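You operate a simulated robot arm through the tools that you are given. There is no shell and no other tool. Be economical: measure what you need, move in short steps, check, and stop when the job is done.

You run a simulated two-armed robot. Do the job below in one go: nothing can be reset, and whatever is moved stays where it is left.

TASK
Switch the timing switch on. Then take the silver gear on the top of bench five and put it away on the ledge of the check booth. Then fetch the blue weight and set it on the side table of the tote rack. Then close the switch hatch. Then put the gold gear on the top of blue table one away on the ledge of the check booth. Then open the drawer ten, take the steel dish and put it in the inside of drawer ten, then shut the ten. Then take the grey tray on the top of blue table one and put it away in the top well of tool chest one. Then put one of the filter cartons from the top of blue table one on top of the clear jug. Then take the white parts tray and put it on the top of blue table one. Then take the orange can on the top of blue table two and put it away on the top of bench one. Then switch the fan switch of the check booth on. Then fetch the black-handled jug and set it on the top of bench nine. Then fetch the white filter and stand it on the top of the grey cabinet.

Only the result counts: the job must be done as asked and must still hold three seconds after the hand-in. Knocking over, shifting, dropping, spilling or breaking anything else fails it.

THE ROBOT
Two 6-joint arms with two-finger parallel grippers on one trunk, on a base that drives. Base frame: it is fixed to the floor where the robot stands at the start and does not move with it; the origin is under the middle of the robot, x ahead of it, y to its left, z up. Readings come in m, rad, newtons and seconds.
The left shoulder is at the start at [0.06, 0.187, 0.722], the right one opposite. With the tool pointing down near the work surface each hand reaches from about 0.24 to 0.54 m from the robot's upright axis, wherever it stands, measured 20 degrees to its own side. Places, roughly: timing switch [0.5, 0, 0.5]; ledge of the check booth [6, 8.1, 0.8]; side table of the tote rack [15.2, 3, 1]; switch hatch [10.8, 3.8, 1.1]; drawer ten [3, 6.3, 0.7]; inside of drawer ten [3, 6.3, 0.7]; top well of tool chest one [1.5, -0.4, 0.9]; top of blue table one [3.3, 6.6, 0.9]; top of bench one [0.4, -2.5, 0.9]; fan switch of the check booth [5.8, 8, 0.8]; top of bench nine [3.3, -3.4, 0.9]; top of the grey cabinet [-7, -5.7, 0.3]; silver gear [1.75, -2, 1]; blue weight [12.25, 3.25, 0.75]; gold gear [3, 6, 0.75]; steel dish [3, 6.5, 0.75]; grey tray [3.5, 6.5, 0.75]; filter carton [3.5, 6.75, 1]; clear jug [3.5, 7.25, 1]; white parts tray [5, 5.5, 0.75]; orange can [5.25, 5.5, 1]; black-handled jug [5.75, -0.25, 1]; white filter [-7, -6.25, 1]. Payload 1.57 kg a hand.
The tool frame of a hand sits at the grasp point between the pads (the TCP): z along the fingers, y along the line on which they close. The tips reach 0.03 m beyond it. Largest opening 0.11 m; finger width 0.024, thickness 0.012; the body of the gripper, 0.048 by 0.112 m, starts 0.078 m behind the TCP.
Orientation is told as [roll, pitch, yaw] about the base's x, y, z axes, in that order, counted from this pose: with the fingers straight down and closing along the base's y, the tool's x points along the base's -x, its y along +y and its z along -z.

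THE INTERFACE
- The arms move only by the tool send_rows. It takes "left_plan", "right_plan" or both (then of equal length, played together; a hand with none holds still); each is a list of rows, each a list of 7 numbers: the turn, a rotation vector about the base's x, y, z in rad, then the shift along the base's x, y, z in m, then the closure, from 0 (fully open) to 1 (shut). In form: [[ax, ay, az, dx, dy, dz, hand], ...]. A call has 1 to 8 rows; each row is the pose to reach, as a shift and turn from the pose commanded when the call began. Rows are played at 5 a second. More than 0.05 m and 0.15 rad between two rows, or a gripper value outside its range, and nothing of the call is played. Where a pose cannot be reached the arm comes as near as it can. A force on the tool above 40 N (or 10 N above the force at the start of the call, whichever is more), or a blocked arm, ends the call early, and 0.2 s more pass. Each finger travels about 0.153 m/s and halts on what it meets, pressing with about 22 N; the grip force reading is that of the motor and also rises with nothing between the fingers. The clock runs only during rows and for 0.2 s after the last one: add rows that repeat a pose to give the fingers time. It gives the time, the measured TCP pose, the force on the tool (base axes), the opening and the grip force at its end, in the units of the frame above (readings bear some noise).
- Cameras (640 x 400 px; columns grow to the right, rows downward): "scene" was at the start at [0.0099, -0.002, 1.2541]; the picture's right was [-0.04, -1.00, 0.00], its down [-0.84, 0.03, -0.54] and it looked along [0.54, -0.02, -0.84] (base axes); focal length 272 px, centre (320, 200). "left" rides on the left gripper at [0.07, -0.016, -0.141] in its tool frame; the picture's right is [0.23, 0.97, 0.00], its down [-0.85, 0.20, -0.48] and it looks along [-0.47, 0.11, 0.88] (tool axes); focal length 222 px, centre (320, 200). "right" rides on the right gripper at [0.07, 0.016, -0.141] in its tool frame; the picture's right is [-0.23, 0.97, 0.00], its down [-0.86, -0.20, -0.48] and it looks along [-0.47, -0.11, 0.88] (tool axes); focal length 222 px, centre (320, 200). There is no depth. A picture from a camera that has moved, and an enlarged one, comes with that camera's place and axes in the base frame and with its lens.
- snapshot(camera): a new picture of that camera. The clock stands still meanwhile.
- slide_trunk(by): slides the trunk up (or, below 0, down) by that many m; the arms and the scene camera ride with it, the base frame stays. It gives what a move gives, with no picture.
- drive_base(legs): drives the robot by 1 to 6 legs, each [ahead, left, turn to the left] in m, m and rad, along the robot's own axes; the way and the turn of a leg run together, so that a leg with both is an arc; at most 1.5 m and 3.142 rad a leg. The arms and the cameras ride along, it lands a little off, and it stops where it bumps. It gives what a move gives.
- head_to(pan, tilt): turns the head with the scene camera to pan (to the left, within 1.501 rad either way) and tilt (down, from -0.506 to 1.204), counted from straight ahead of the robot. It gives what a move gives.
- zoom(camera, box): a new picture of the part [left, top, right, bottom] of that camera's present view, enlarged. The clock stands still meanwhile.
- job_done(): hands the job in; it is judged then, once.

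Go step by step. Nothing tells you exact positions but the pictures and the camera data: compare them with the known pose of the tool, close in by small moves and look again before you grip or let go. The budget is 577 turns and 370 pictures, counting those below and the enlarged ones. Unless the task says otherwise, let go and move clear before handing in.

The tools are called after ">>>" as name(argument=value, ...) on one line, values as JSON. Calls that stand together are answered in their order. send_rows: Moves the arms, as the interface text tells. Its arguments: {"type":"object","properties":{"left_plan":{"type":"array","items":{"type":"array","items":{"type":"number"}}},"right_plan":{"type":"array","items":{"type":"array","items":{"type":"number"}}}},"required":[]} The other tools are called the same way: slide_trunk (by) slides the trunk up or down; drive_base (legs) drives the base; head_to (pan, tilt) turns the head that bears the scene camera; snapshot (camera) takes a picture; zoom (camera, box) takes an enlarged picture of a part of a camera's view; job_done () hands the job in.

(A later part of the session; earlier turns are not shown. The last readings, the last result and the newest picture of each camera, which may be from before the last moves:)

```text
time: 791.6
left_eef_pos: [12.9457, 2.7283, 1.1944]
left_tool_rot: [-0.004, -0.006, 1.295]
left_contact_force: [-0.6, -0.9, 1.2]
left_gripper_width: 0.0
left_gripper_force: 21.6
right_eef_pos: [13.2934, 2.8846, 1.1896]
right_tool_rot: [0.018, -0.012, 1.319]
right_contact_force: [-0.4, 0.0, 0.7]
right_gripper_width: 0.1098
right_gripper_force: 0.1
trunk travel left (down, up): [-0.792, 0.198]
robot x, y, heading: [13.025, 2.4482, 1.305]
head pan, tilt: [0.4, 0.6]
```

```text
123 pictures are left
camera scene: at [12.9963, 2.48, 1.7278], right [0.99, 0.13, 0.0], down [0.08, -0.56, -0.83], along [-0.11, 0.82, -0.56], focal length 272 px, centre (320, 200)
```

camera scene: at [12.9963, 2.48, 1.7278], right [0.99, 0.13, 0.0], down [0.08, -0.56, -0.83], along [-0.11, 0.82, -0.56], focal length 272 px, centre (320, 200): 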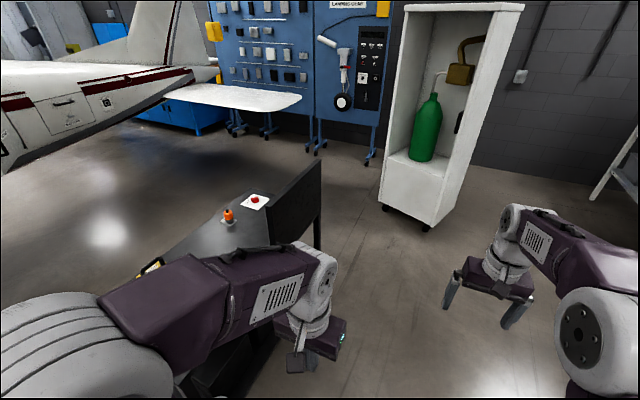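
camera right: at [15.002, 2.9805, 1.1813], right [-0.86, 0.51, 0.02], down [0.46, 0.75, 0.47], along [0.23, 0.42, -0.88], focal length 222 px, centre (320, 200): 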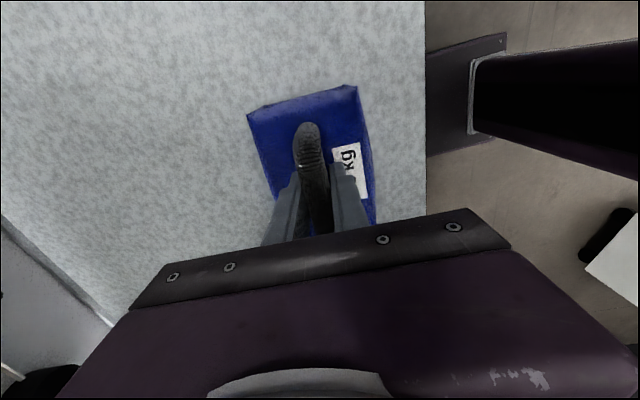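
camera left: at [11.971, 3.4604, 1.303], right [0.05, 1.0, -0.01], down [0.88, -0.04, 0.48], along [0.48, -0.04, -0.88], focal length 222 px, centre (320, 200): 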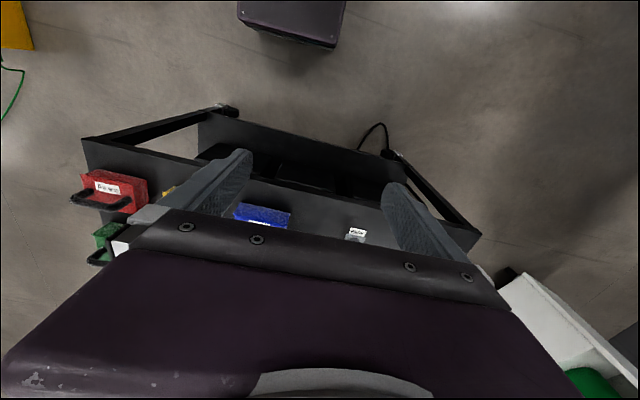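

>>> drive_base(legs=[[-0.27, 0.78, 0], [0.2, 0.826, 0], [0.54, 0, 0]])

>>> head_to(pan=1.2, tilt=0.5)

>>> snapshot(camera="scene")

```text
time: 802.8
left_eef_pos: [11.52, 3.593, 1.1961]
left_tool_rot: [-0.003, -0.006, 1.301]
left_contact_force: [-0.6, 0.6, 0.3]
left_gripper_width: 0.0
left_gripper_force: 21.3
right_eef_pos: [11.865, 3.7526, 1.1909]
right_tool_rot: [0.019, -0.012, 1.327]
right_contact_force: [0.2, -0.6, -0.1]
right_gripper_width: 0.11
right_gripper_force: 0.1
trunk travel left (down, up): [-0.792, 0.198]
robot x, y, heading: [11.6019, 3.3149, 1.314]
head pan, tilt: [0.4, 0.6]
```

```text
time: 803.9
left_eef_pos: [11.5179, 3.5948, 1.1935]
left_tool_rot: [-0.004, -0.008, 1.303]
left_contact_force: [-0.1, -0.5, -0.9]
left_gripper_width: 0.0
left_gripper_force: 21.5
right_eef_pos: [11.8649, 3.7526, 1.1887]
right_tool_rot: [0.018, -0.011, 1.327]
right_contact_force: [0.9, 0.3, -0.3]
right_gripper_width: 0.1101
right_gripper_force: 0.2
trunk travel left (down, up): [-0.792, 0.198]
robot x, y, heading: [11.6001, 3.3189, 1.312]
head pan, tilt: [1.201, 0.499]
```

```text
122 pictures are left
camera scene: at [11.5098, 3.3137, 1.7368], right [0.59, 0.81, 0.0], down [0.39, -0.28, -0.88], along [-0.71, 0.52, -0.48], focal length 272 px, centre (320, 200)
```

scene: 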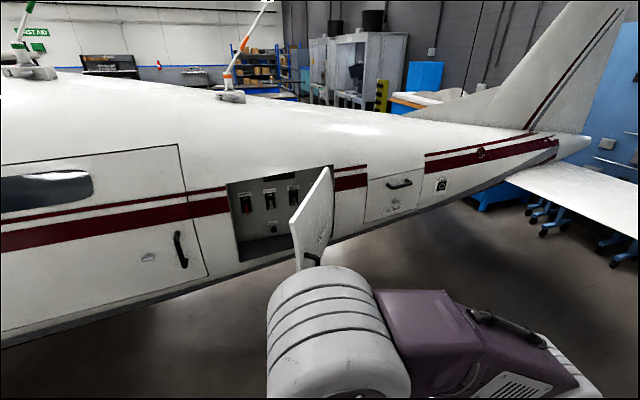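

>>> zoom(camera="scene", box=[200, 150, 360, 280])

```text
3.08 times, centred on (280, 215) of scene
camera zoom: at [11.5098, 3.3137, 1.7368], right [0.59, 0.81, 0.0], down [0.39, -0.28, -0.88], along [-0.71, 0.52, -0.48], focal length 836 px, centre (443, 154)
```

zoom: 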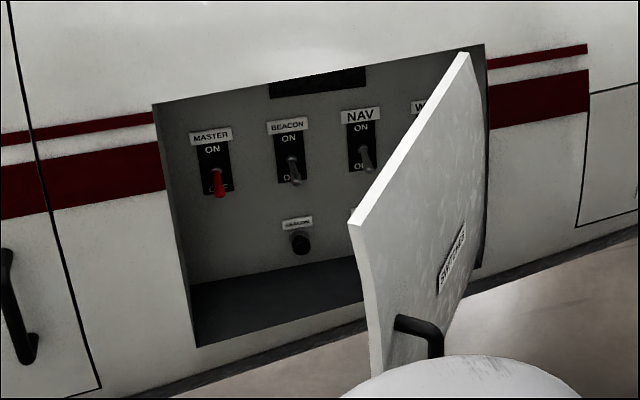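

The hatch opening is on the fuselage (z 0.88–1.28), its door hinged at the aft (north) edge near [10.61, 4.05] and standing open, free edge near [10.85, 3.7]. I'll push its outer face from the north-east with the closed right hand. I turn to face west.

>>> drive_base(legs=[[0, 0, 1.83], [-0.1, -0.4, 0]])

>>> head_to(pan=0, tilt=0.55)

>>> snapshot(camera="scene")

```text
time: 810.9
left_eef_pos: [11.4485, 3.5652, 1.1953]
left_tool_rot: [-0.006, -0.008, -3.14]
left_contact_force: [0.3, -0.1, -0.5]
left_gripper_width: 0.0
left_gripper_force: 21.6
right_eef_pos: [11.2045, 3.8571, 1.1893]
right_tool_rot: [0.015, -0.011, -3.115]
right_contact_force: [-0.2, -0.6, 0.1]
right_gripper_width: 0.1097
right_gripper_force: 0.1
trunk travel left (down, up): [-0.792, 0.198]
robot x, y, heading: [11.6947, 3.7185, -3.13]
head pan, tilt: [1.201, 0.499]
```

```text
time: 812.3
left_eef_pos: [11.448, 3.5667, 1.1953]
left_tool_rot: [-0.003, -0.008, -3.139]
left_contact_force: [0.5, -0.8, -0.4]
left_gripper_width: 0.0003
left_gripper_force: 21.3
right_eef_pos: [11.2046, 3.8592, 1.1903]
right_tool_rot: [0.017, -0.011, -3.115]
right_contact_force: [0.8, 0.5, 0.5]
right_gripper_width: 0.1101
right_gripper_force: 0.1
trunk travel left (down, up): [-0.792, 0.198]
robot x, y, heading: [11.6931, 3.7195, -3.13]
head pan, tilt: [0.0, 0.55]
```

```text
120 pictures are left
camera scene: at [11.6648, 3.7186, 1.7322], right [-0.01, 1.0, 0.0], down [0.52, 0.01, -0.85], along [-0.85, -0.01, -0.52], focal length 272 px, centre (320, 200)
```

scene: 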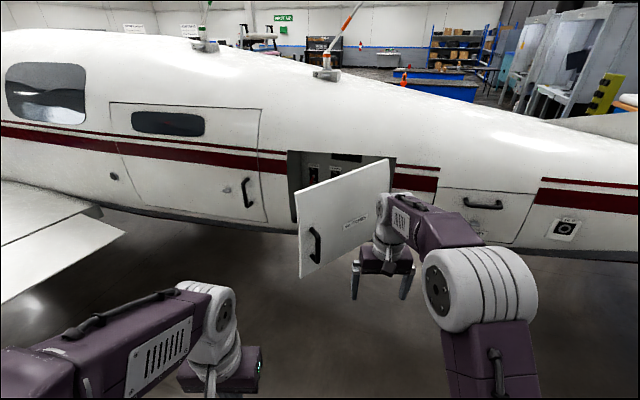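

>>> send_rows(right_plan=[[0, 0.12, 0, -0.03, 0, 0, 0.4], [0, 0.24, 0, -0.06, 0, 0, 0.8], [0, 0.35, 0, -0.09, 0, 0, 1], [0, 0.35, 0, -0.1, 0, 0, 1], [0, 0.35, 0, -0.1, 0, 0, 1]])

>>> drive_base(legs=[[0, 0.17, 0]])

>>> snapshot(camera="scene")

```text
time: 813.5
left_eef_pos: [11.4485, 3.5667, 1.196]
left_tool_rot: [-0.005, -0.008, -3.141]
left_contact_force: [0.3, -0.1, -0.2]
left_gripper_width: 0.0
left_gripper_force: 21.0
right_eef_pos: [11.1032, 3.8581, 1.1892]
right_tool_rot: [0.007, -0.361, -3.114]
right_contact_force: [-0.6, 0.1, -0.8]
right_gripper_width: 0.0
right_gripper_force: 21.6
trunk travel left (down, up): [-0.792, 0.198]
robot x, y, heading: [11.6933, 3.7196, -3.124]
head pan, tilt: [0.0, 0.55]
```

```text
time: 815.0
left_eef_pos: [11.4499, 3.3985, 1.1965]
left_tool_rot: [-0.001, -0.007, 3.143]
left_contact_force: [-0.4, -0.5, 0.2]
left_gripper_width: 0.0
left_gripper_force: 21.3
right_eef_pos: [11.1068, 3.6913, 1.1889]
right_tool_rot: [0.01, -0.361, -3.116]
right_contact_force: [-0.1, 0.4, -0.7]
right_gripper_width: 0.0
right_gripper_force: 20.6
trunk travel left (down, up): [-0.792, 0.198]
robot x, y, heading: [11.6942, 3.5486, -3.132]
head pan, tilt: [0.0, 0.55]
```

```text
119 pictures are left
camera scene: at [11.6669, 3.5512, 1.7322], right [-0.01, 1.0, 0.0], down [0.52, 0.0, -0.85], along [-0.85, -0.01, -0.52], focal length 272 px, centre (320, 200)
```

scene: 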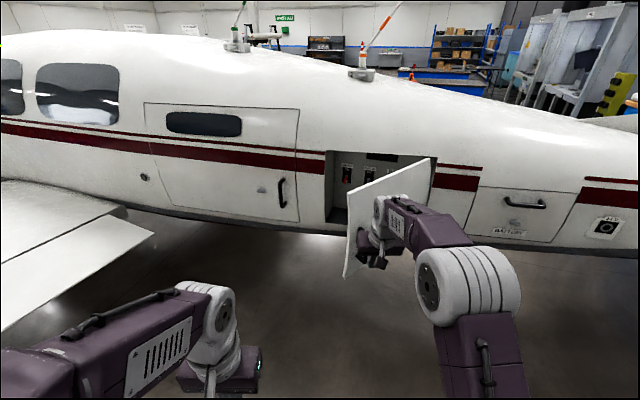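

>>> drive_base(legs=[[0.36, 0, 0]])

>>> snapshot(camera="scene")

```text
time: 816.4
left_eef_pos: [11.3209, 3.3951, 1.1954]
left_tool_rot: [-0.005, -0.009, 3.14]
left_contact_force: [-0.1, -0.4, -0.3]
left_gripper_width: 0.0
left_gripper_force: 20.8
right_eef_pos: [10.9781, 3.6836, 1.1908]
right_tool_rot: [0.016, -0.358, -3.118]
right_contact_force: [0.9, -0.3, 11.0]
right_gripper_width: 0.0002
right_gripper_force: 21.2
trunk travel left (down, up): [-0.792, 0.198]
robot x, y, heading: [11.5634, 3.5439, -3.13]
head pan, tilt: [0.0, 0.55]
stopped in leg 1: the force on the tool passed its limit (the readings are from after the stop); the commanded pose is now the measured one
```

```text
118 pictures are left
camera scene: at [11.539, 3.5464, 1.7324], right [-0.01, 1.0, 0.0], down [0.52, 0.01, -0.85], along [-0.85, -0.01, -0.52], focal length 272 px, centre (320, 200)
```

scene: 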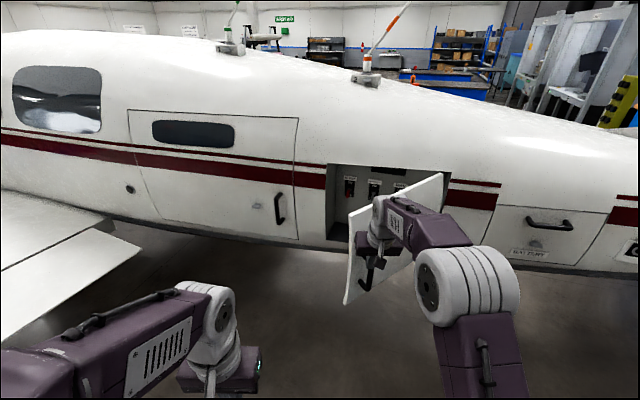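

>>> zoom(camera="scene", box=[310, 150, 470, 310])

>>> snapshot(camera="right")

```text
2.50 times, centred on (390, 230) of scene
camera zoom: at [11.539, 3.5464, 1.7324], right [-0.01, 1.0, 0.0], down [0.52, 0.01, -0.85], along [-0.85, -0.01, -0.52], focal length 679 px, centre (145, 125)
```

zoom: 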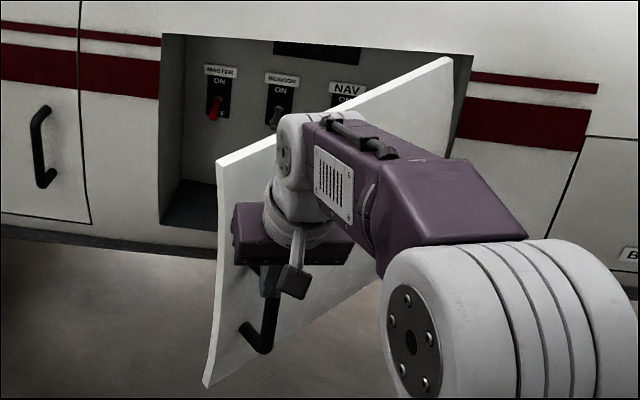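

```text
116 pictures are left
camera right: at [11.0941, 3.6723, 1.2991], right [-0.18, -0.98, 0.1], down [-0.64, 0.19, 0.74], along [-0.74, 0.08, -0.66], focal length 222 px, centre (320, 200)
```

right: 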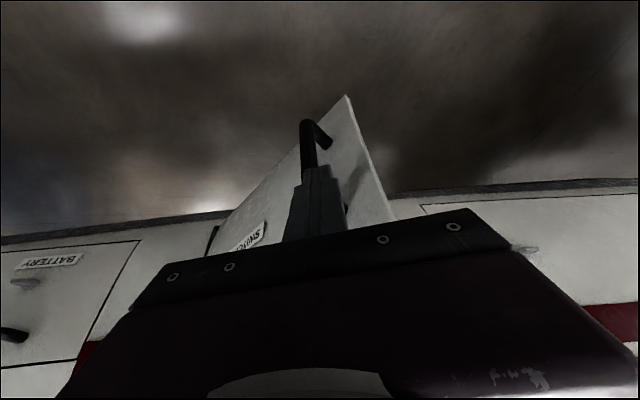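

>>> drive_base(legs=[[-0.04, 0, 0]])

>>> slide_trunk(by=0.045)

>>> drive_base(legs=[[0.1, -0.02, 0]])

>>> zoom(camera="scene", box=[310, 150, 470, 310])

```text
time: 817.2
left_eef_pos: [11.3485, 3.3938, 1.1927]
left_tool_rot: [-0.003, 0.002, 3.141]
left_contact_force: [-1.1, -0.6, 0.0]
left_gripper_width: 0.0001
left_gripper_force: 20.8
right_eef_pos: [11.0071, 3.6811, 1.1837]
right_tool_rot: [0.018, -0.339, -3.118]
right_contact_force: [-0.6, 0.3, -1.1]
right_gripper_width: 0.0
right_gripper_force: 21.7
trunk travel left (down, up): [-0.792, 0.198]
robot x, y, heading: [11.5997, 3.54, -3.132]
head pan, tilt: [0.0, 0.55]
```

```text
time: 818.1
left_eef_pos: [11.3588, 3.3956, 1.2404]
left_tool_rot: [-0.004, -0.01, 3.14]
left_contact_force: [-0.6, -0.4, 0.1]
left_gripper_width: 0.0
left_gripper_force: 21.0
right_eef_pos: [11.0175, 3.6823, 1.2329]
right_tool_rot: [0.015, -0.35, -3.119]
right_contact_force: [0.9, -0.9, -0.1]
right_gripper_width: 0.0
right_gripper_force: 21.2
trunk travel left (down, up): [-0.837, 0.153]
robot x, y, heading: [11.6037, 3.5426, -3.132]
head pan, tilt: [0.0, 0.55]
```

```text
time: 819.3
left_eef_pos: [11.2593, 3.4131, 1.2411]
left_tool_rot: [-0.004, -0.011, 3.14]
left_contact_force: [0.1, -0.1, 0.0]
left_gripper_width: 0.0
left_gripper_force: 21.2
right_eef_pos: [10.919, 3.6995, 1.2342]
right_tool_rot: [0.018, -0.351, -3.117]
right_contact_force: [0.9, 0.3, 0.5]
right_gripper_width: 0.0
right_gripper_force: 21.1
trunk travel left (down, up): [-0.837, 0.153]
robot x, y, heading: [11.5025, 3.5649, -3.126]
head pan, tilt: [0.0, 0.55]
```

```text
2.50 times, centred on (390, 230) of scene
camera zoom: at [11.4778, 3.5636, 1.7773], right [-0.01, 1.0, 0.0], down [0.52, 0.01, -0.85], along [-0.85, -0.01, -0.52], focal length 679 px, centre (145, 125)
```

zoom: 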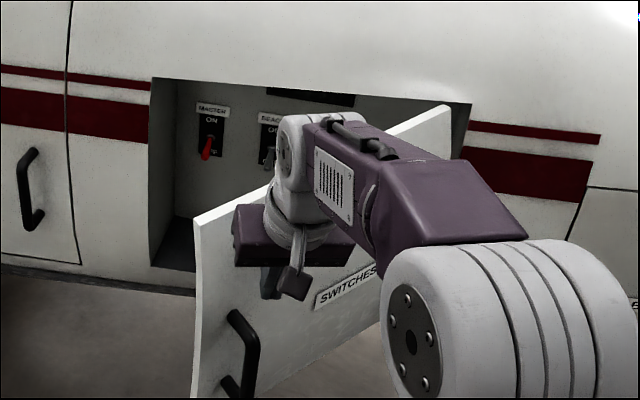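

>>> drive_base(legs=[[0.06, 0, 0], [0.05, 0, 0], [0.05, 0, 0]])

>>> zoom(camera="scene", box=[310, 150, 470, 310])

```text
time: 821.3
left_eef_pos: [11.1087, 3.4127, 1.2417]
left_tool_rot: [-0.005, -0.017, 3.142]
left_contact_force: [1.0, -0.8, -0.2]
left_gripper_width: 0.0
left_gripper_force: 21.2
right_eef_pos: [10.7688, 3.6991, 1.2399]
right_tool_rot: [0.017, -0.361, -3.117]
right_contact_force: [1.1, 0.0, 0.8]
right_gripper_width: 0.0001
right_gripper_force: 21.1
trunk travel left (down, up): [-0.837, 0.153]
robot x, y, heading: [11.3421, 3.5611, -3.131]
head pan, tilt: [0.0, 0.55]
```

```text
2.50 times, centred on (390, 230) of scene
camera zoom: at [11.3302, 3.5629, 1.7775], right [-0.01, 1.0, 0.0], down [0.51, 0.01, -0.86], along [-0.86, -0.01, -0.51], focal length 679 px, centre (145, 125)
```

zoom: 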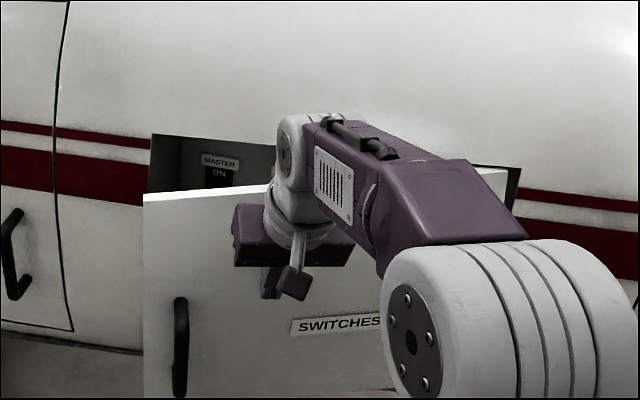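

>>> drive_base(legs=[[0.06, 0, 0], [0.05, 0, 0]])

>>> zoom(camera="scene", box=[290, 150, 450, 310])

```text
time: 823.0
left_eef_pos: [10.9797, 3.4106, 1.2383]
left_tool_rot: [-0.004, -0.001, 3.138]
left_contact_force: [-0.4, 0.2, -0.3]
left_gripper_width: 0.0
left_gripper_force: 21.9
right_eef_pos: [10.6426, 3.6963, 1.232]
right_tool_rot: [0.019, -0.331, -3.12]
right_contact_force: [-0.9, 0.3, 0.1]
right_gripper_width: 0.0
right_gripper_force: 21.6
trunk travel left (down, up): [-0.837, 0.153]
robot x, y, heading: [11.2323, 3.5607, -3.131]
head pan, tilt: [0.0, 0.55]
stopped in leg 2: the force on the tool passed its limit (the readings are from after the stop); the commanded pose is now the measured one
```

```text
2.50 times, centred on (370, 230) of scene
camera zoom: at [11.1945, 3.561, 1.777], right [-0.01, 1.0, 0.0], down [0.53, 0.01, -0.85], along [-0.85, -0.01, -0.53], focal length 679 px, centre (195, 125)
```

zoom: 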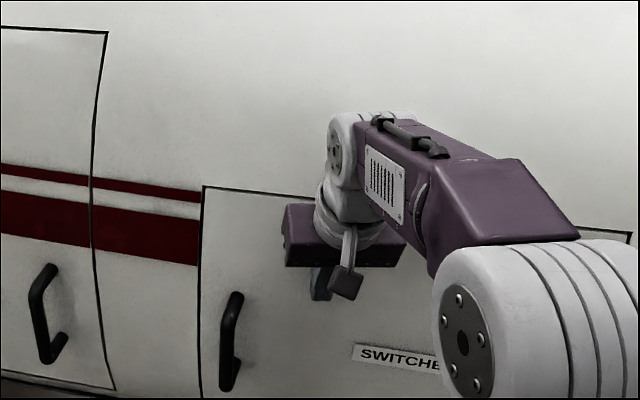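

The hatch looks flush. I back off and check it stays shut.

>>> drive_base(legs=[[-0.4, 0, 0]])

>>> zoom(camera="scene", box=[260, 130, 460, 280])

```text
time: 825.5
left_eef_pos: [11.3873, 3.4157, 1.2401]
left_tool_rot: [-0.004, -0.005, 3.138]
left_contact_force: [0.0, 0.2, 0.4]
left_gripper_width: 0.0
left_gripper_force: 21.2
right_eef_pos: [11.0504, 3.7026, 1.2337]
right_tool_rot: [0.016, -0.335, -3.121]
right_contact_force: [0.3, 0.4, -0.7]
right_gripper_width: 0.0
right_gripper_force: 21.3
trunk travel left (down, up): [-0.837, 0.153]
robot x, y, heading: [11.6356, 3.5643, -3.13]
head pan, tilt: [0.0, 0.55]
```

```text
2.67 times, centred on (360, 205) of scene
camera zoom: at [11.6034, 3.5658, 1.7772], right [-0.01, 1.0, 0.0], down [0.52, 0.01, -0.85], along [-0.85, -0.01, -0.52], focal length 724 px, centre (213, 187)
```

zoom: 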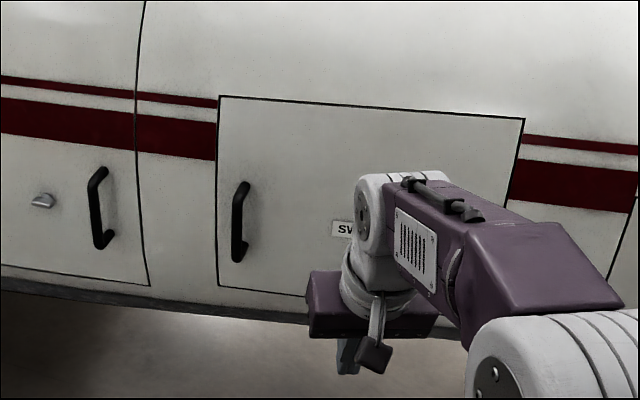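

The hatch stays shut. Next the orange can: I return along the known route to blue table two.

>>> send_rows(right_plan=[[0, -0.12, 0, 0.03, 0, 0, 0.5], [0, -0.24, 0, 0.06, 0, 0, 0], [0, -0.335, 0, 0.09, 0, 0, 0], [0, -0.335, 0, 0.11, 0, 0, 0]])

>>> drive_base(legs=[[0.03, 0.2, 0], [0, 0, -1.849], [-0.54, 0, 0], [-0.2, -0.826, 0], [0.27, -0.78, 0], [-1.0, -0.45, 0]])

```text
time: 826.5
left_eef_pos: [11.3919, 3.4157, 1.2394]
left_tool_rot: [-0.003, -0.007, 3.142]
left_contact_force: [-0.3, -0.3, -0.8]
left_gripper_width: 0.0003
left_gripper_force: 21.4
right_eef_pos: [11.1639, 3.703, 1.2353]
right_tool_rot: [0.025, -0.002, -3.12]
right_contact_force: [-0.7, -1.4, -0.2]
right_gripper_width: 0.1099
right_gripper_force: 0.0
trunk travel left (down, up): [-0.837, 0.153]
robot x, y, heading: [11.637, 3.5667, -3.129]
head pan, tilt: [0.0, 0.55]
```

```text
time: 848.7
left_eef_pos: [13.0775, 1.6441, 1.2394]
left_tool_rot: [-0.003, -0.006, 1.261]
left_contact_force: [-0.3, 1.7, 1.2]
left_gripper_width: 0.0
left_gripper_force: 21.8
right_eef_pos: [13.4225, 1.7722, 1.2351]
right_tool_rot: [0.026, -0.001, 1.284]
right_contact_force: [0.0, 0.5, -1.0]
right_gripper_width: 0.1101
right_gripper_force: 0.1
trunk travel left (down, up): [-0.837, 0.153]
robot x, y, heading: [13.1477, 1.3621, 1.279]
head pan, tilt: [0.0, 0.55]
```

>>> drive_base(legs=[[-1.315, -0.42, 0], [-1.315, -0.42, 0], [-1.0, 0.9, 0], [-0.852, 0.058, 0], [-0.656, 0.378, 0], [-0.249, 0.656, 0]])

>>> drive_base(legs=[[-0.072, 0.657, 0], [-0.033, 0.46, 0], [0.661, 0.407, 0], [0.422, 0.857, 0]])

```text
time: 879.7
left_eef_pos: [10.3742, -3.1868, 1.2406]
left_tool_rot: [-0.001, -0.007, 1.262]
left_contact_force: [-0.2, 0.3, -0.3]
left_gripper_width: 0.0
left_gripper_force: 21.4
right_eef_pos: [10.7171, -3.0584, 1.2345]
right_tool_rot: [0.028, 0.0, 1.287]
right_contact_force: [0.6, 0.6, 0.1]
right_gripper_width: 0.11
right_gripper_force: 0.0
trunk travel left (down, up): [-0.837, 0.153]
robot x, y, heading: [10.4412, -3.4703, 1.274]
head pan, tilt: [0.0, 0.55]
```

```text
time: 894.2
left_eef_pos: [8.3698, -1.5557, 1.2393]
left_tool_rot: [-0.003, -0.009, 1.259]
left_contact_force: [0.2, -0.1, 0.2]
left_gripper_width: 0.0
left_gripper_force: 21.2
right_eef_pos: [8.7133, -1.4267, 1.2337]
right_tool_rot: [0.026, 0.0, 1.282]
right_contact_force: [1.0, 0.9, -0.7]
right_gripper_width: 0.1099
right_gripper_force: 0.1
trunk travel left (down, up): [-0.837, 0.153]
robot x, y, heading: [8.4355, -1.8375, 1.272]
head pan, tilt: [0.0, 0.55]
```

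>>> drive_base(legs=[[-0.166, 1.347, 0], [-0.349, 1.305, 0], [0.382, 0.798, 0], [0.974, 0.405, 0], [0.6, 0.25, 0]])

>>> head_to(pan=0, tilt=0.35)

>>> snapshot(camera="scene")

```text
time: 918.9
left_eef_pos: [4.9423, 0.7747, 1.2397]
left_tool_rot: [-0.007, -0.008, 1.179]
left_contact_force: [-0.3, 0.8, -0.4]
left_gripper_width: 0.0
left_gripper_force: 21.3
right_eef_pos: [5.2962, 0.8779, 1.2356]
right_tool_rot: [0.022, -0.002, 1.204]
right_contact_force: [-0.6, -0.1, 0.4]
right_gripper_width: 0.11
right_gripper_force: 0.0
trunk travel left (down, up): [-0.837, 0.153]
robot x, y, heading: [4.9952, 0.4901, 1.195]
head pan, tilt: [0.0, 0.55]
stopped in leg 5: the robot was blocked; the commanded pose is now the measured one
```

```text
time: 919.6
left_eef_pos: [4.9476, 0.7793, 1.2408]
left_tool_rot: [-0.002, -0.005, 1.182]
left_contact_force: [0.1, 0.0, 0.6]
left_gripper_width: 0.0001
left_gripper_force: 20.9
right_eef_pos: [5.3006, 0.8813, 1.234]
right_tool_rot: [0.024, 0.0, 1.203]
right_contact_force: [1.0, 0.6, -0.1]
right_gripper_width: 0.1101
right_gripper_force: 0.1
trunk travel left (down, up): [-0.837, 0.153]
robot x, y, heading: [4.9943, 0.4939, 1.195]
head pan, tilt: [0.0, 0.351]
```

```text
111 pictures are left
camera scene: at [5.0068, 0.5261, 1.7953], right [0.93, -0.37, 0.0], down [-0.13, -0.32, -0.94], along [0.34, 0.87, -0.35], focal length 272 px, centre (320, 200)
```

scene: 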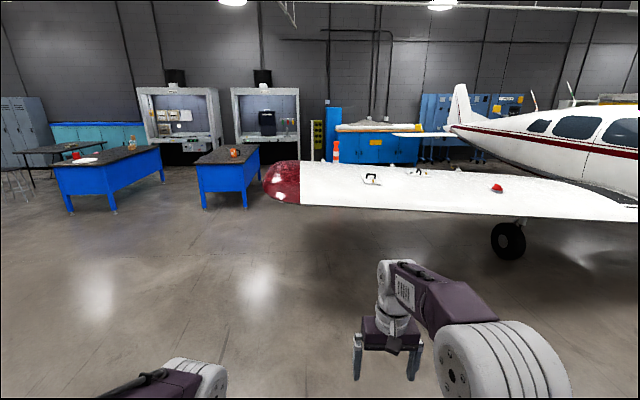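

>>> head_to(pan=0.9, tilt=0.8)

>>> snapshot(camera="scene")

```text
time: 920.8
left_eef_pos: [4.9478, 0.7772, 1.2398]
left_tool_rot: [-0.004, -0.007, 1.182]
left_contact_force: [-0.2, 0.5, 0.1]
left_gripper_width: 0.0
left_gripper_force: 21.6
right_eef_pos: [5.3, 0.878, 1.2345]
right_tool_rot: [0.028, -0.002, 1.203]
right_contact_force: [0.4, -0.2, -0.2]
right_gripper_width: 0.1103
right_gripper_force: 0.1
trunk travel left (down, up): [-0.837, 0.153]
robot x, y, heading: [4.9918, 0.4911, 1.195]
head pan, tilt: [0.901, 0.799]
```

```text
110 pictures are left
camera scene: at [4.9316, 0.506, 1.7559], right [0.87, 0.5, 0.0], down [0.36, -0.62, -0.7], along [-0.35, 0.6, -0.72], focal length 272 px, centre (320, 200)
```

scene: 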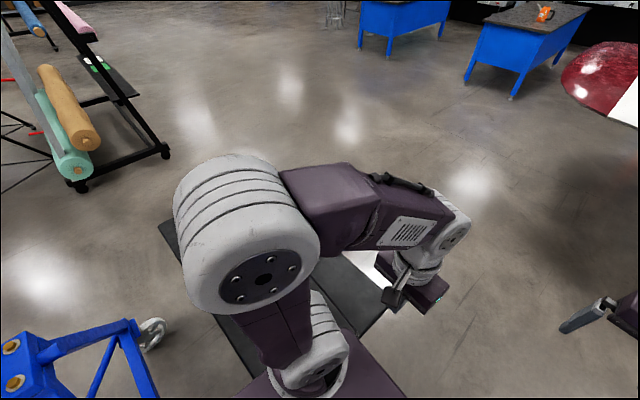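

A black table is at my left front. I sidestep right, then go north past the wing tip to the corridor between the blue tables.

>>> drive_base(legs=[[-0.1, 0, 0], [0, -0.42, 0.08], [0.75, 0, 0], [0.75, 0.7, 0], [0.75, 0.7, 0]])

>>> head_to(pan=0, tilt=0.4)

>>> snapshot(camera="scene")

```text
time: 937.6
left_eef_pos: [4.5901, 3.0994, 1.2397]
left_tool_rot: [-0.002, -0.007, 1.272]
left_contact_force: [-0.3, 0.1, -0.3]
left_gripper_width: 0.0001
left_gripper_force: 21.3
right_eef_pos: [4.9325, 3.2319, 1.2349]
right_tool_rot: [0.026, 0.0, 1.294]
right_contact_force: [-0.5, -0.3, 0.8]
right_gripper_width: 0.1101
right_gripper_force: 0.0
trunk travel left (down, up): [-0.837, 0.153]
robot x, y, heading: [4.6644, 2.8188, 1.279]
head pan, tilt: [0.901, 0.799]
```

```text
time: 938.9
left_eef_pos: [4.5905, 3.1007, 1.2396]
left_tool_rot: [-0.003, -0.006, 1.273]
left_contact_force: [0.2, 0.0, 0.2]
left_gripper_width: 0.0002
left_gripper_force: 21.3
right_eef_pos: [4.9325, 3.2339, 1.2354]
right_tool_rot: [0.026, -0.002, 1.293]
right_contact_force: [-0.3, -0.4, 0.1]
right_gripper_width: 0.11
right_gripper_force: 0.1
trunk travel left (down, up): [-0.837, 0.153]
robot x, y, heading: [4.6597, 2.8219, 1.288]
head pan, tilt: [0.0, 0.4]
```

```text
109 pictures are left
camera scene: at [4.6715, 2.8521, 1.7909], right [0.96, -0.28, 0.0], down [-0.11, -0.37, -0.92], along [0.26, 0.88, -0.39], focal length 272 px, centre (320, 200)
```

scene: 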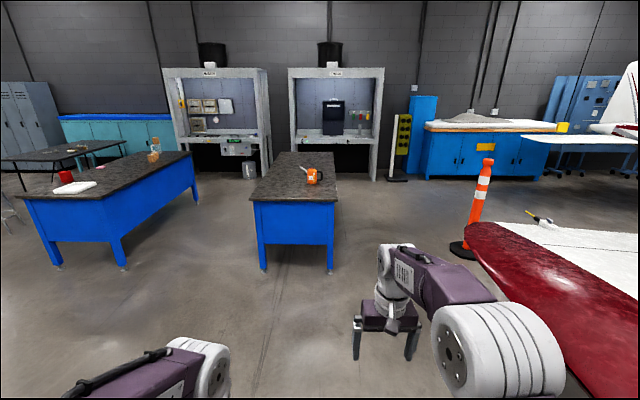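

>>> drive_base(legs=[[0.9, 0.55, 0], [0.9, 0.55, 0], [1.25, 0.1, 0], [0.6, 0.05, -0.011], [0.83, 0, 0], [0, -1.16, 0]])

>>> head_to(pan=-1.2, tilt=0.5)

>>> snapshot(camera="scene")

```text
time: 967.9
left_eef_pos: [5.8415, 7.3717, 1.2406]
left_tool_rot: [-0.002, -0.007, 1.229]
left_contact_force: [0.0, 0.4, -0.1]
left_gripper_width: 0.0001
left_gripper_force: 20.8
right_eef_pos: [6.1888, 7.4897, 1.2351]
right_tool_rot: [0.024, 0.0, 1.251]
right_contact_force: [-0.9, 0.2, 0.3]
right_gripper_width: 0.1101
right_gripper_force: 0.0
trunk travel left (down, up): [-0.837, 0.153]
robot x, y, heading: [5.8999, 7.0892, 1.241]
head pan, tilt: [0.0, 0.4]
```

```text
time: 969.2
left_eef_pos: [5.8428, 7.3716, 1.2404]
left_tool_rot: [-0.003, -0.007, 1.23]
left_contact_force: [0.6, 0.0, -0.8]
left_gripper_width: 0.0
left_gripper_force: 21.6
right_eef_pos: [6.1907, 7.49, 1.2346]
right_tool_rot: [0.027, -0.001, 1.253]
right_contact_force: [-0.6, -0.1, 0.3]
right_gripper_width: 0.1099
right_gripper_force: 0.0
trunk travel left (down, up): [-0.837, 0.153]
robot x, y, heading: [5.9047, 7.0905, 1.245]
head pan, tilt: [-1.201, 0.499]
```

```text
108 pictures are left
camera scene: at [5.9738, 7.0367, 1.7818], right [0.04, -1.0, 0.0], down [-0.48, -0.02, -0.88], along [0.88, 0.04, -0.48], focal length 272 px, centre (320, 200)
```

scene: 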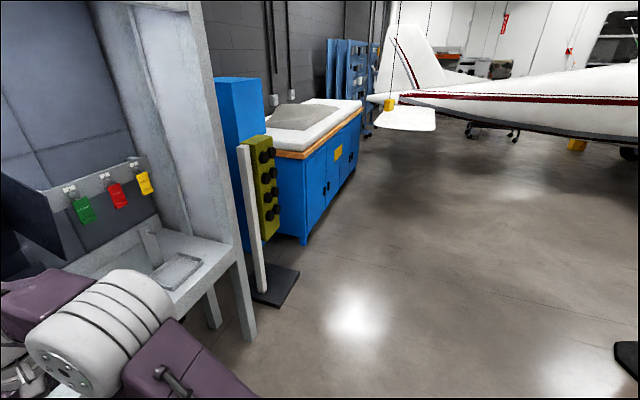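

>>> drive_base(legs=[[0, -0.8, 0.032], [-0.85, 0, 0], [-0.85, 0, 0], [0, 0, 1.571]])

>>> head_to(pan=0, tilt=0.65)

>>> snapshot(camera="scene")

```text
time: 985.5
left_eef_pos: [5.8764, 5.1588, 1.2403]
left_tool_rot: [-0.004, -0.007, 2.809]
left_contact_force: [0.2, 0.9, 0.3]
left_gripper_width: 0.0002
left_gripper_force: 21.8
right_eef_pos: [5.7565, 5.5038, 1.2344]
right_tool_rot: [0.028, -0.001, 2.83]
right_contact_force: [0.4, -0.3, 0.2]
right_gripper_width: 0.1103
right_gripper_force: 0.1
trunk travel left (down, up): [-0.837, 0.153]
robot x, y, heading: [6.1599, 5.2193, 2.82]
head pan, tilt: [-1.201, 0.499]
```

```text
time: 986.9
left_eef_pos: [5.8762, 5.1585, 1.2395]
left_tool_rot: [-0.003, -0.006, 2.808]
left_contact_force: [-1.3, 0.3, 0.2]
left_gripper_width: 0.0
left_gripper_force: 21.3
right_eef_pos: [5.7556, 5.5046, 1.2341]
right_tool_rot: [0.027, -0.002, 2.831]
right_contact_force: [-0.2, -0.2, 0.1]
right_gripper_width: 0.1103
right_gripper_force: 0.0
trunk travel left (down, up): [-0.837, 0.153]
robot x, y, heading: [6.1601, 5.2202, 2.821]
head pan, tilt: [0.0, 0.649]
```

```text
107 pictures are left
camera scene: at [6.1335, 5.2296, 1.7684], right [0.31, 0.95, 0.0], down [0.57, -0.19, -0.8], along [-0.76, 0.25, -0.6], focal length 272 px, centre (320, 200)
```

scene: 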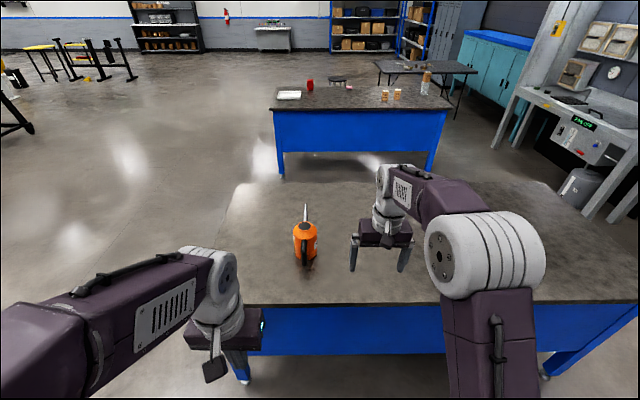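

>>> zoom(camera="scene", box=[250, 190, 370, 300])

```text
3.64 times, centred on (310, 245) of scene
camera zoom: at [6.1335, 5.2296, 1.7684], right [0.31, 0.95, 0.0], down [0.57, -0.19, -0.8], along [-0.76, 0.25, -0.6], focal length 988 px, centre (356, 36)
```

zoom: 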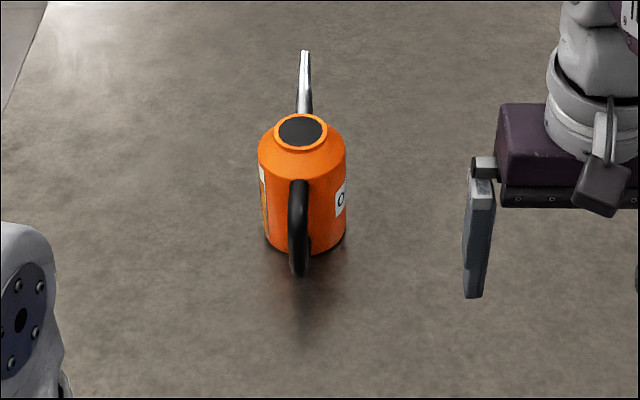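

The orange can (an oil can, body about 10 cm, handle toward me) stands at [5.346, 5.421], top z about 1.03. I drive in and tilt the right hand over it.

>>> drive_base(legs=[[0, 0.215, 0.02], [0.26, 0, 0]])

>>> snapshot(camera="scene")

```text
time: 990.1
left_eef_pos: [5.5687, 5.0225, 1.2404]
left_tool_rot: [-0.003, -0.008, 2.828]
left_contact_force: [-0.3, 0.0, -0.1]
left_gripper_width: 0.0001
left_gripper_force: 21.7
right_eef_pos: [5.4396, 5.3676, 1.2355]
right_tool_rot: [0.025, -0.004, 2.847]
right_contact_force: [0.4, 0.7, 0.4]
right_gripper_width: 0.1103
right_gripper_force: 0.1
trunk travel left (down, up): [-0.837, 0.153]
robot x, y, heading: [5.8479, 5.0923, 2.84]
head pan, tilt: [0.0, 0.649]
```

```text
105 pictures are left
camera scene: at [5.8235, 5.0987, 1.7685], right [0.3, 0.96, 0.0], down [0.58, -0.18, -0.8], along [-0.76, 0.24, -0.6], focal length 272 px, centre (320, 200)
```

scene: 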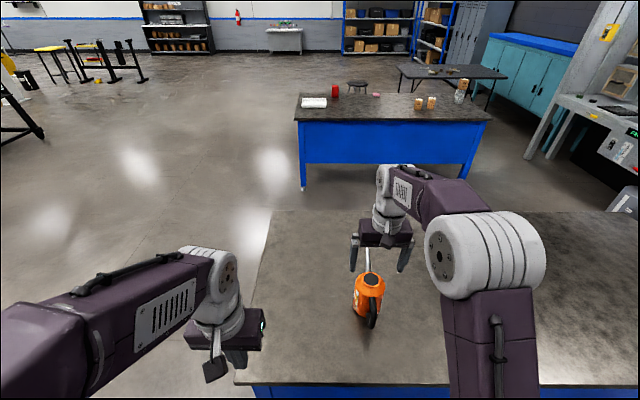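

>>> slide_trunk(by=-0.06)

>>> send_rows(right_plan=[[0.035, 0.111, 0, -0.02, 0.012, -0.015, 0], [0.07, 0.223, 0, -0.045, 0.025, -0.03, 0], [0.104, 0.334, 0, -0.07, 0.04, -0.045, 0], [0.104, 0.334, 0, -0.091, 0.052, -0.06, 0], [0.104, 0.334, 0, -0.091, 0.052, -0.06, 0]])

>>> zoom(camera="scene", box=[320, 210, 460, 330])

>>> snapshot(camera="right")

```text
time: 991.1
left_eef_pos: [5.5663, 5.0231, 1.1801]
left_tool_rot: [-0.005, -0.007, 2.827]
left_contact_force: [-0.6, 0.4, -0.1]
left_gripper_width: 0.0002
left_gripper_force: 21.8
right_eef_pos: [5.4374, 5.3681, 1.1749]
right_tool_rot: [0.027, -0.001, 2.848]
right_contact_force: [-0.6, -0.2, 0.1]
right_gripper_width: 0.1099
right_gripper_force: 0.0
trunk travel left (down, up): [-0.777, 0.213]
robot x, y, heading: [5.8445, 5.0898, 2.842]
head pan, tilt: [0.0, 0.649]
```

```text
time: 992.3
left_eef_pos: [5.5662, 5.0233, 1.1804]
left_tool_rot: [-0.004, -0.007, 2.827]
left_contact_force: [-0.2, 0.8, 0.1]
left_gripper_width: 0.0003
left_gripper_force: 21.6
right_eef_pos: [5.3472, 5.4217, 1.1151]
right_tool_rot: [0.023, -0.353, 2.85]
right_contact_force: [0.2, 0.7, -0.6]
right_gripper_width: 0.1102
right_gripper_force: 0.0
trunk travel left (down, up): [-0.777, 0.213]
robot x, y, heading: [5.8452, 5.0944, 2.841]
head pan, tilt: [0.0, 0.649]
```

```text
3.33 times, centred on (390, 270) of scene
camera zoom: at [5.8216, 5.0999, 1.7085], right [0.3, 0.96, 0.0], down [0.58, -0.18, -0.8], along [-0.76, 0.24, -0.6], focal length 905 px, centre (87, -33)
```

zoom: 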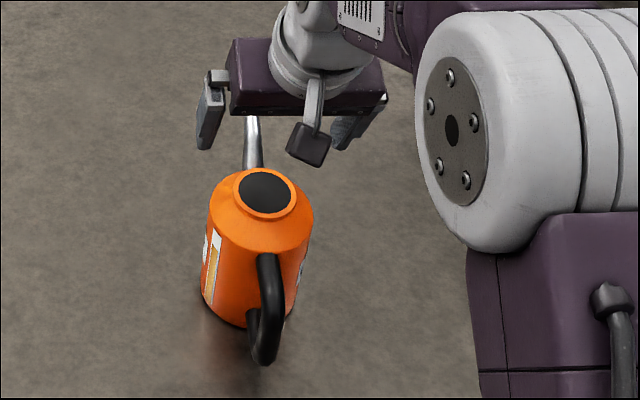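

```text
103 pictures are left
camera right: at [5.4526, 5.3762, 1.2231], right [-0.48, -0.87, 0.1], down [-0.55, 0.39, 0.74], along [-0.68, 0.3, -0.67], focal length 222 px, centre (320, 200)
```

right: 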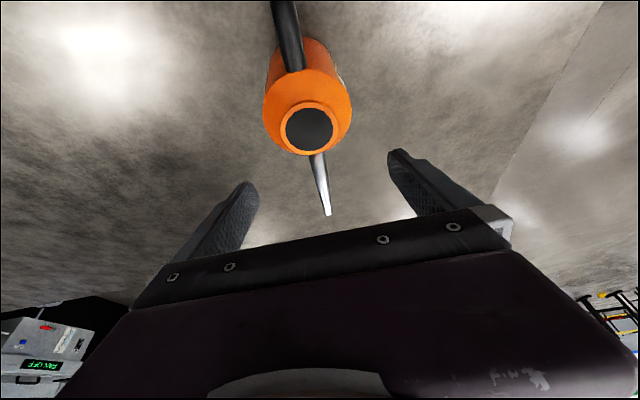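

>>> send_rows(right_plan=[[0.022, -0.0066, 0, 0.001, 0.003, 0, 0], [0.022, -0.0066, 0, 0.001, 0.003, 0, 0]])

>>> slide_trunk(by=-0.055)

>>> zoom(camera="right", box=[200, 60, 440, 240])

>>> zoom(camera="scene", box=[320, 200, 440, 300])

```text
time: 992.9
left_eef_pos: [5.5665, 5.0233, 1.1799]
left_tool_rot: [-0.003, -0.008, 2.827]
left_contact_force: [-0.4, 0.7, 0.4]
left_gripper_width: 0.0002
left_gripper_force: 21.4
right_eef_pos: [5.3483, 5.4231, 1.1155]
right_tool_rot: [-0.004, -0.353, 2.858]
right_contact_force: [-0.5, -0.1, -0.3]
right_gripper_width: 0.1098
right_gripper_force: 0.1
trunk travel left (down, up): [-0.777, 0.213]
robot x, y, heading: [5.8505, 5.0925, 2.84]
head pan, tilt: [0.0, 0.649]
```

```text
time: 993.8
left_eef_pos: [5.5649, 5.0236, 1.1257]
left_tool_rot: [-0.003, -0.008, 2.827]
left_contact_force: [0.1, 0.0, -0.4]
left_gripper_width: 0.0
left_gripper_force: 21.4
right_eef_pos: [5.3482, 5.4246, 1.0605]
right_tool_rot: [-0.001, -0.353, 2.86]
right_contact_force: [-0.2, 0.4, -0.1]
right_gripper_width: 0.1097
right_gripper_force: 0.1
trunk travel left (down, up): [-0.722, 0.268]
robot x, y, heading: [5.8463, 5.0903, 2.841]
head pan, tilt: [0.0, 0.649]
```

```text
2.22 times, centred on (320, 150) of right
camera zoom: at [5.4526, 5.3764, 1.1679], right [-0.48, -0.88, 0.08], down [-0.56, 0.37, 0.74], along [-0.68, 0.31, -0.66], focal length 494 px, centre (320, 311)
```

zoom: 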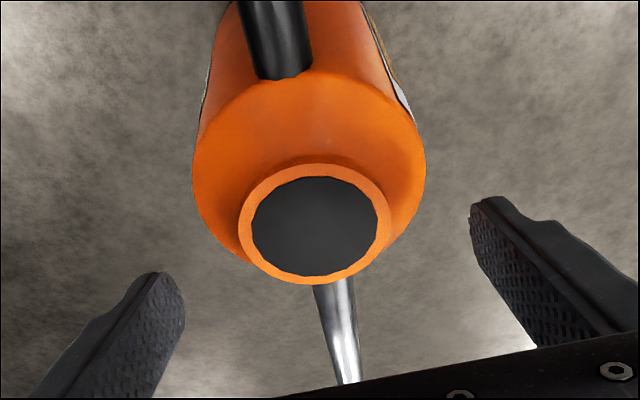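

```text
4.00 times, centred on (380, 250) of scene
camera zoom: at [5.821, 5.1002, 1.6534], right [0.3, 0.96, 0.0], down [0.58, -0.18, -0.8], along [-0.76, 0.24, -0.6], focal length 1086 px, centre (80, 0)
```

zoom: 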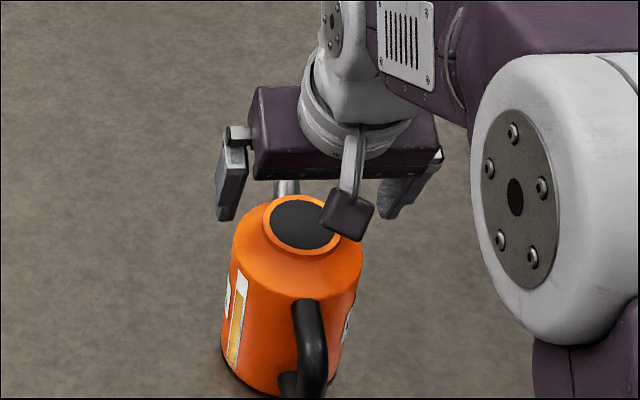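

>>> slide_trunk(by=-0.045)

>>> send_rows(right_plan=[[0, 0, 0, 0.003, -0.001, -0.01, 0], [0, 0, 0, 0.003, -0.001, -0.02, 0], [0, 0, 0, 0.003, -0.001, -0.03, 0], [0, 0, 0, 0.003, -0.001, -0.036, 0], [0, 0, 0, 0.003, -0.001, -0.036, 0]])

>>> zoom(camera="right", box=[200, 60, 440, 240])

>>> zoom(camera="scene", box=[320, 200, 440, 300])

```text
time: 994.7
left_eef_pos: [5.5652, 5.0243, 1.0791]
left_tool_rot: [-0.004, -0.006, 2.829]
left_contact_force: [-0.8, -0.7, 0.5]
left_gripper_width: 0.0
left_gripper_force: 21.7
right_eef_pos: [5.3484, 5.424, 1.014]
right_tool_rot: [-0.003, -0.353, 2.858]
right_contact_force: [-0.5, -0.4, -0.8]
right_gripper_width: 0.11
right_gripper_force: 0.1
trunk travel left (down, up): [-0.677, 0.313]
robot x, y, heading: [5.8496, 5.0916, 2.845]
head pan, tilt: [0.0, 0.649]
```

```text
time: 995.9
left_eef_pos: [5.5657, 5.0249, 1.0809]
left_tool_rot: [-0.003, -0.008, 2.827]
left_contact_force: [0.1, -0.4, 0.7]
left_gripper_width: 0.0
left_gripper_force: 21.2
right_eef_pos: [5.3509, 5.4238, 0.979]
right_tool_rot: [-0.003, -0.353, 2.858]
right_contact_force: [0.5, -0.1, 1.3]
right_gripper_width: 0.1101
right_gripper_force: 0.1
trunk travel left (down, up): [-0.677, 0.313]
robot x, y, heading: [5.8475, 5.092, 2.84]
head pan, tilt: [0.0, 0.649]
```

```text
2.22 times, centred on (320, 150) of right
camera zoom: at [5.4555, 5.3752, 1.0864], right [-0.48, -0.88, 0.08], down [-0.56, 0.37, 0.74], along [-0.68, 0.31, -0.66], focal length 494 px, centre (320, 311)
```

zoom: 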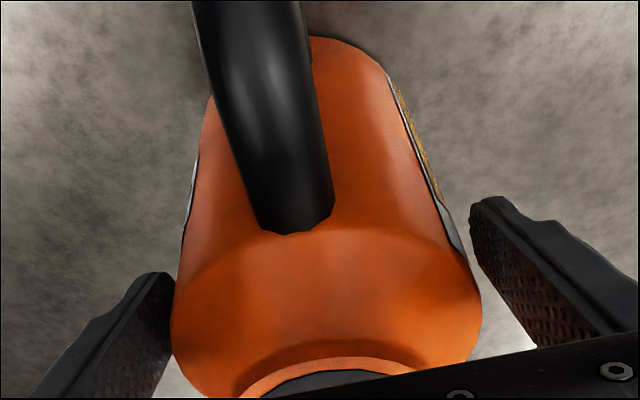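

```text
4.00 times, centred on (380, 250) of scene
camera zoom: at [5.821, 5.1002, 1.6084], right [0.3, 0.96, 0.0], down [0.58, -0.18, -0.8], along [-0.76, 0.24, -0.6], focal length 1086 px, centre (80, 0)
```

zoom: 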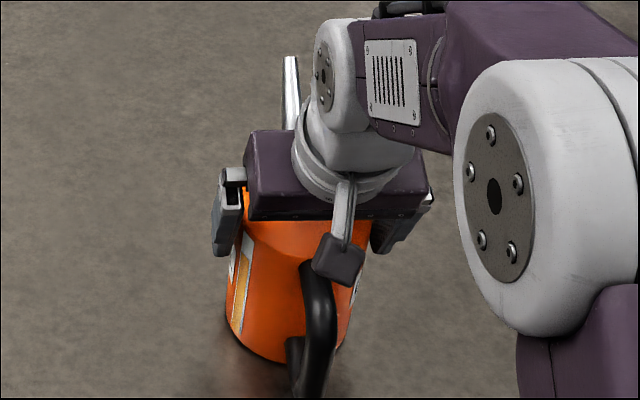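

>>> send_rows(right_plan=[[0, 0, 0, 0, 0, 0, 0.15], [0, 0, 0, 0, 0, 0, 0.3], [0, 0, 0, 0, 0, 0, 0.5], [0, 0, 0, 0, 0, 0, 0.5], [0, 0, 0, 0, 0, 0, 0.5]])

>>> slide_trunk(by=0.05)

>>> zoom(camera="right", box=[200, 60, 440, 240])

>>> zoom(camera="scene", box=[320, 200, 440, 300])

```text
time: 997.1
left_eef_pos: [5.5658, 5.0242, 1.08]
left_tool_rot: [-0.004, -0.007, 2.828]
left_contact_force: [0.0, -0.4, -0.4]
left_gripper_width: 0.0
left_gripper_force: 21.7
right_eef_pos: [5.3512, 5.4226, 0.9791]
right_tool_rot: [-0.002, -0.35, 2.859]
right_contact_force: [-0.1, 0.6, -0.1]
right_gripper_width: 0.098
right_gripper_force: 22.7
trunk travel left (down, up): [-0.677, 0.313]
robot x, y, heading: [5.8476, 5.0885, 2.845]
head pan, tilt: [0.0, 0.649]
```

```text
time: 998.0
left_eef_pos: [5.5648, 5.0247, 1.1289]
left_tool_rot: [-0.002, -0.006, 2.827]
left_contact_force: [0.1, 0.4, 0.4]
left_gripper_width: 0.0
left_gripper_force: 20.7
right_eef_pos: [5.3511, 5.4215, 1.0286]
right_tool_rot: [-0.001, -0.351, 2.86]
right_contact_force: [0.4, -0.1, -2.4]
right_gripper_width: 0.0979
right_gripper_force: 22.4
trunk travel left (down, up): [-0.727, 0.263]
robot x, y, heading: [5.8453, 5.0898, 2.84]
head pan, tilt: [0.0, 0.649]
```

```text
2.22 times, centred on (320, 150) of right
camera zoom: at [5.4551, 5.3755, 1.1363], right [-0.48, -0.88, 0.08], down [-0.56, 0.37, 0.74], along [-0.68, 0.31, -0.66], focal length 494 px, centre (320, 311)
```

zoom: 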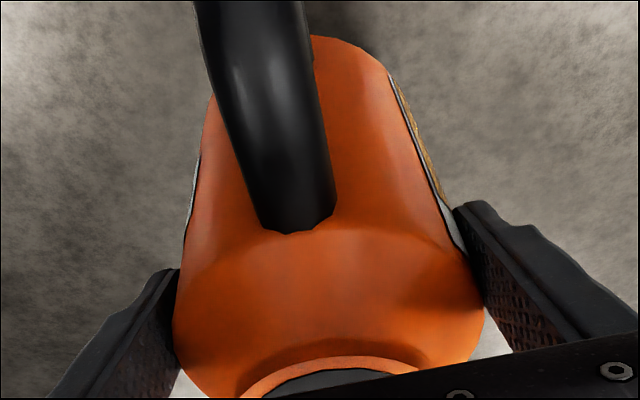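

```text
4.00 times, centred on (380, 250) of scene
camera zoom: at [5.8203, 5.1006, 1.6584], right [0.3, 0.96, 0.0], down [0.58, -0.18, -0.8], along [-0.76, 0.24, -0.6], focal length 1086 px, centre (80, 0)
```

zoom: 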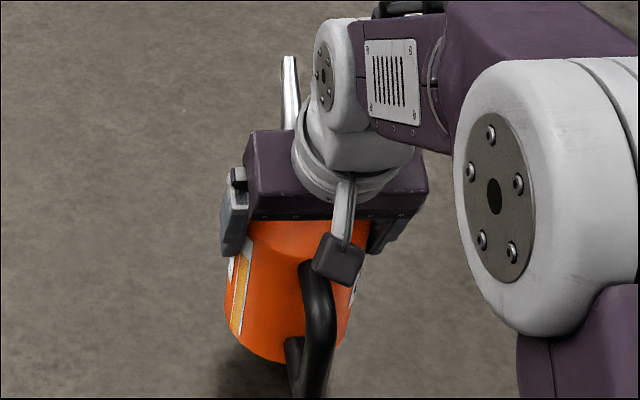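

The can is lifted. I raise it and retrace the way round table two, then south.

>>> slide_trunk(by=0.11)

>>> drive_base(legs=[[-0.31, -0.1, 0], [0, 0, -1.568], [0.85, 0, 0], [0.85, 0, 0], [0, 0.8, 0], [0, 1.16, 0]])

```text
time: 999.5
left_eef_pos: [5.5657, 5.0245, 1.2396]
left_tool_rot: [-0.004, -0.006, 2.828]
left_contact_force: [0.3, 0.1, 0.3]
left_gripper_width: 0.0
left_gripper_force: 21.3
right_eef_pos: [5.3505, 5.422, 1.1396]
right_tool_rot: [-0.001, -0.35, 2.86]
right_contact_force: [1.9, 0.1, -1.8]
right_gripper_width: 0.0976
right_gripper_force: 22.0
trunk travel left (down, up): [-0.837, 0.153]
robot x, y, heading: [5.8431, 5.0917, 2.837]
head pan, tilt: [0.0, 0.649]
```

```text
time: 1016.1
left_eef_pos: [6.1002, 7.1421, 1.2392]
left_tool_rot: [-0.008, -0.008, 1.289]
left_contact_force: [0.3, 0.6, -0.1]
left_gripper_width: 0.0
left_gripper_force: 21.8
right_eef_pos: [6.4908, 7.3692, 1.1394]
right_tool_rot: [-0.01, -0.351, 1.324]
right_contact_force: [-0.6, 1.1, -2.4]
right_gripper_width: 0.0975
right_gripper_force: 22.4
trunk travel left (down, up): [-0.837, 0.153]
robot x, y, heading: [6.1808, 6.8614, 1.304]
head pan, tilt: [0.0, 0.649]
stopped in leg 5: the robot was blocked; the commanded pose is now the measured one
```

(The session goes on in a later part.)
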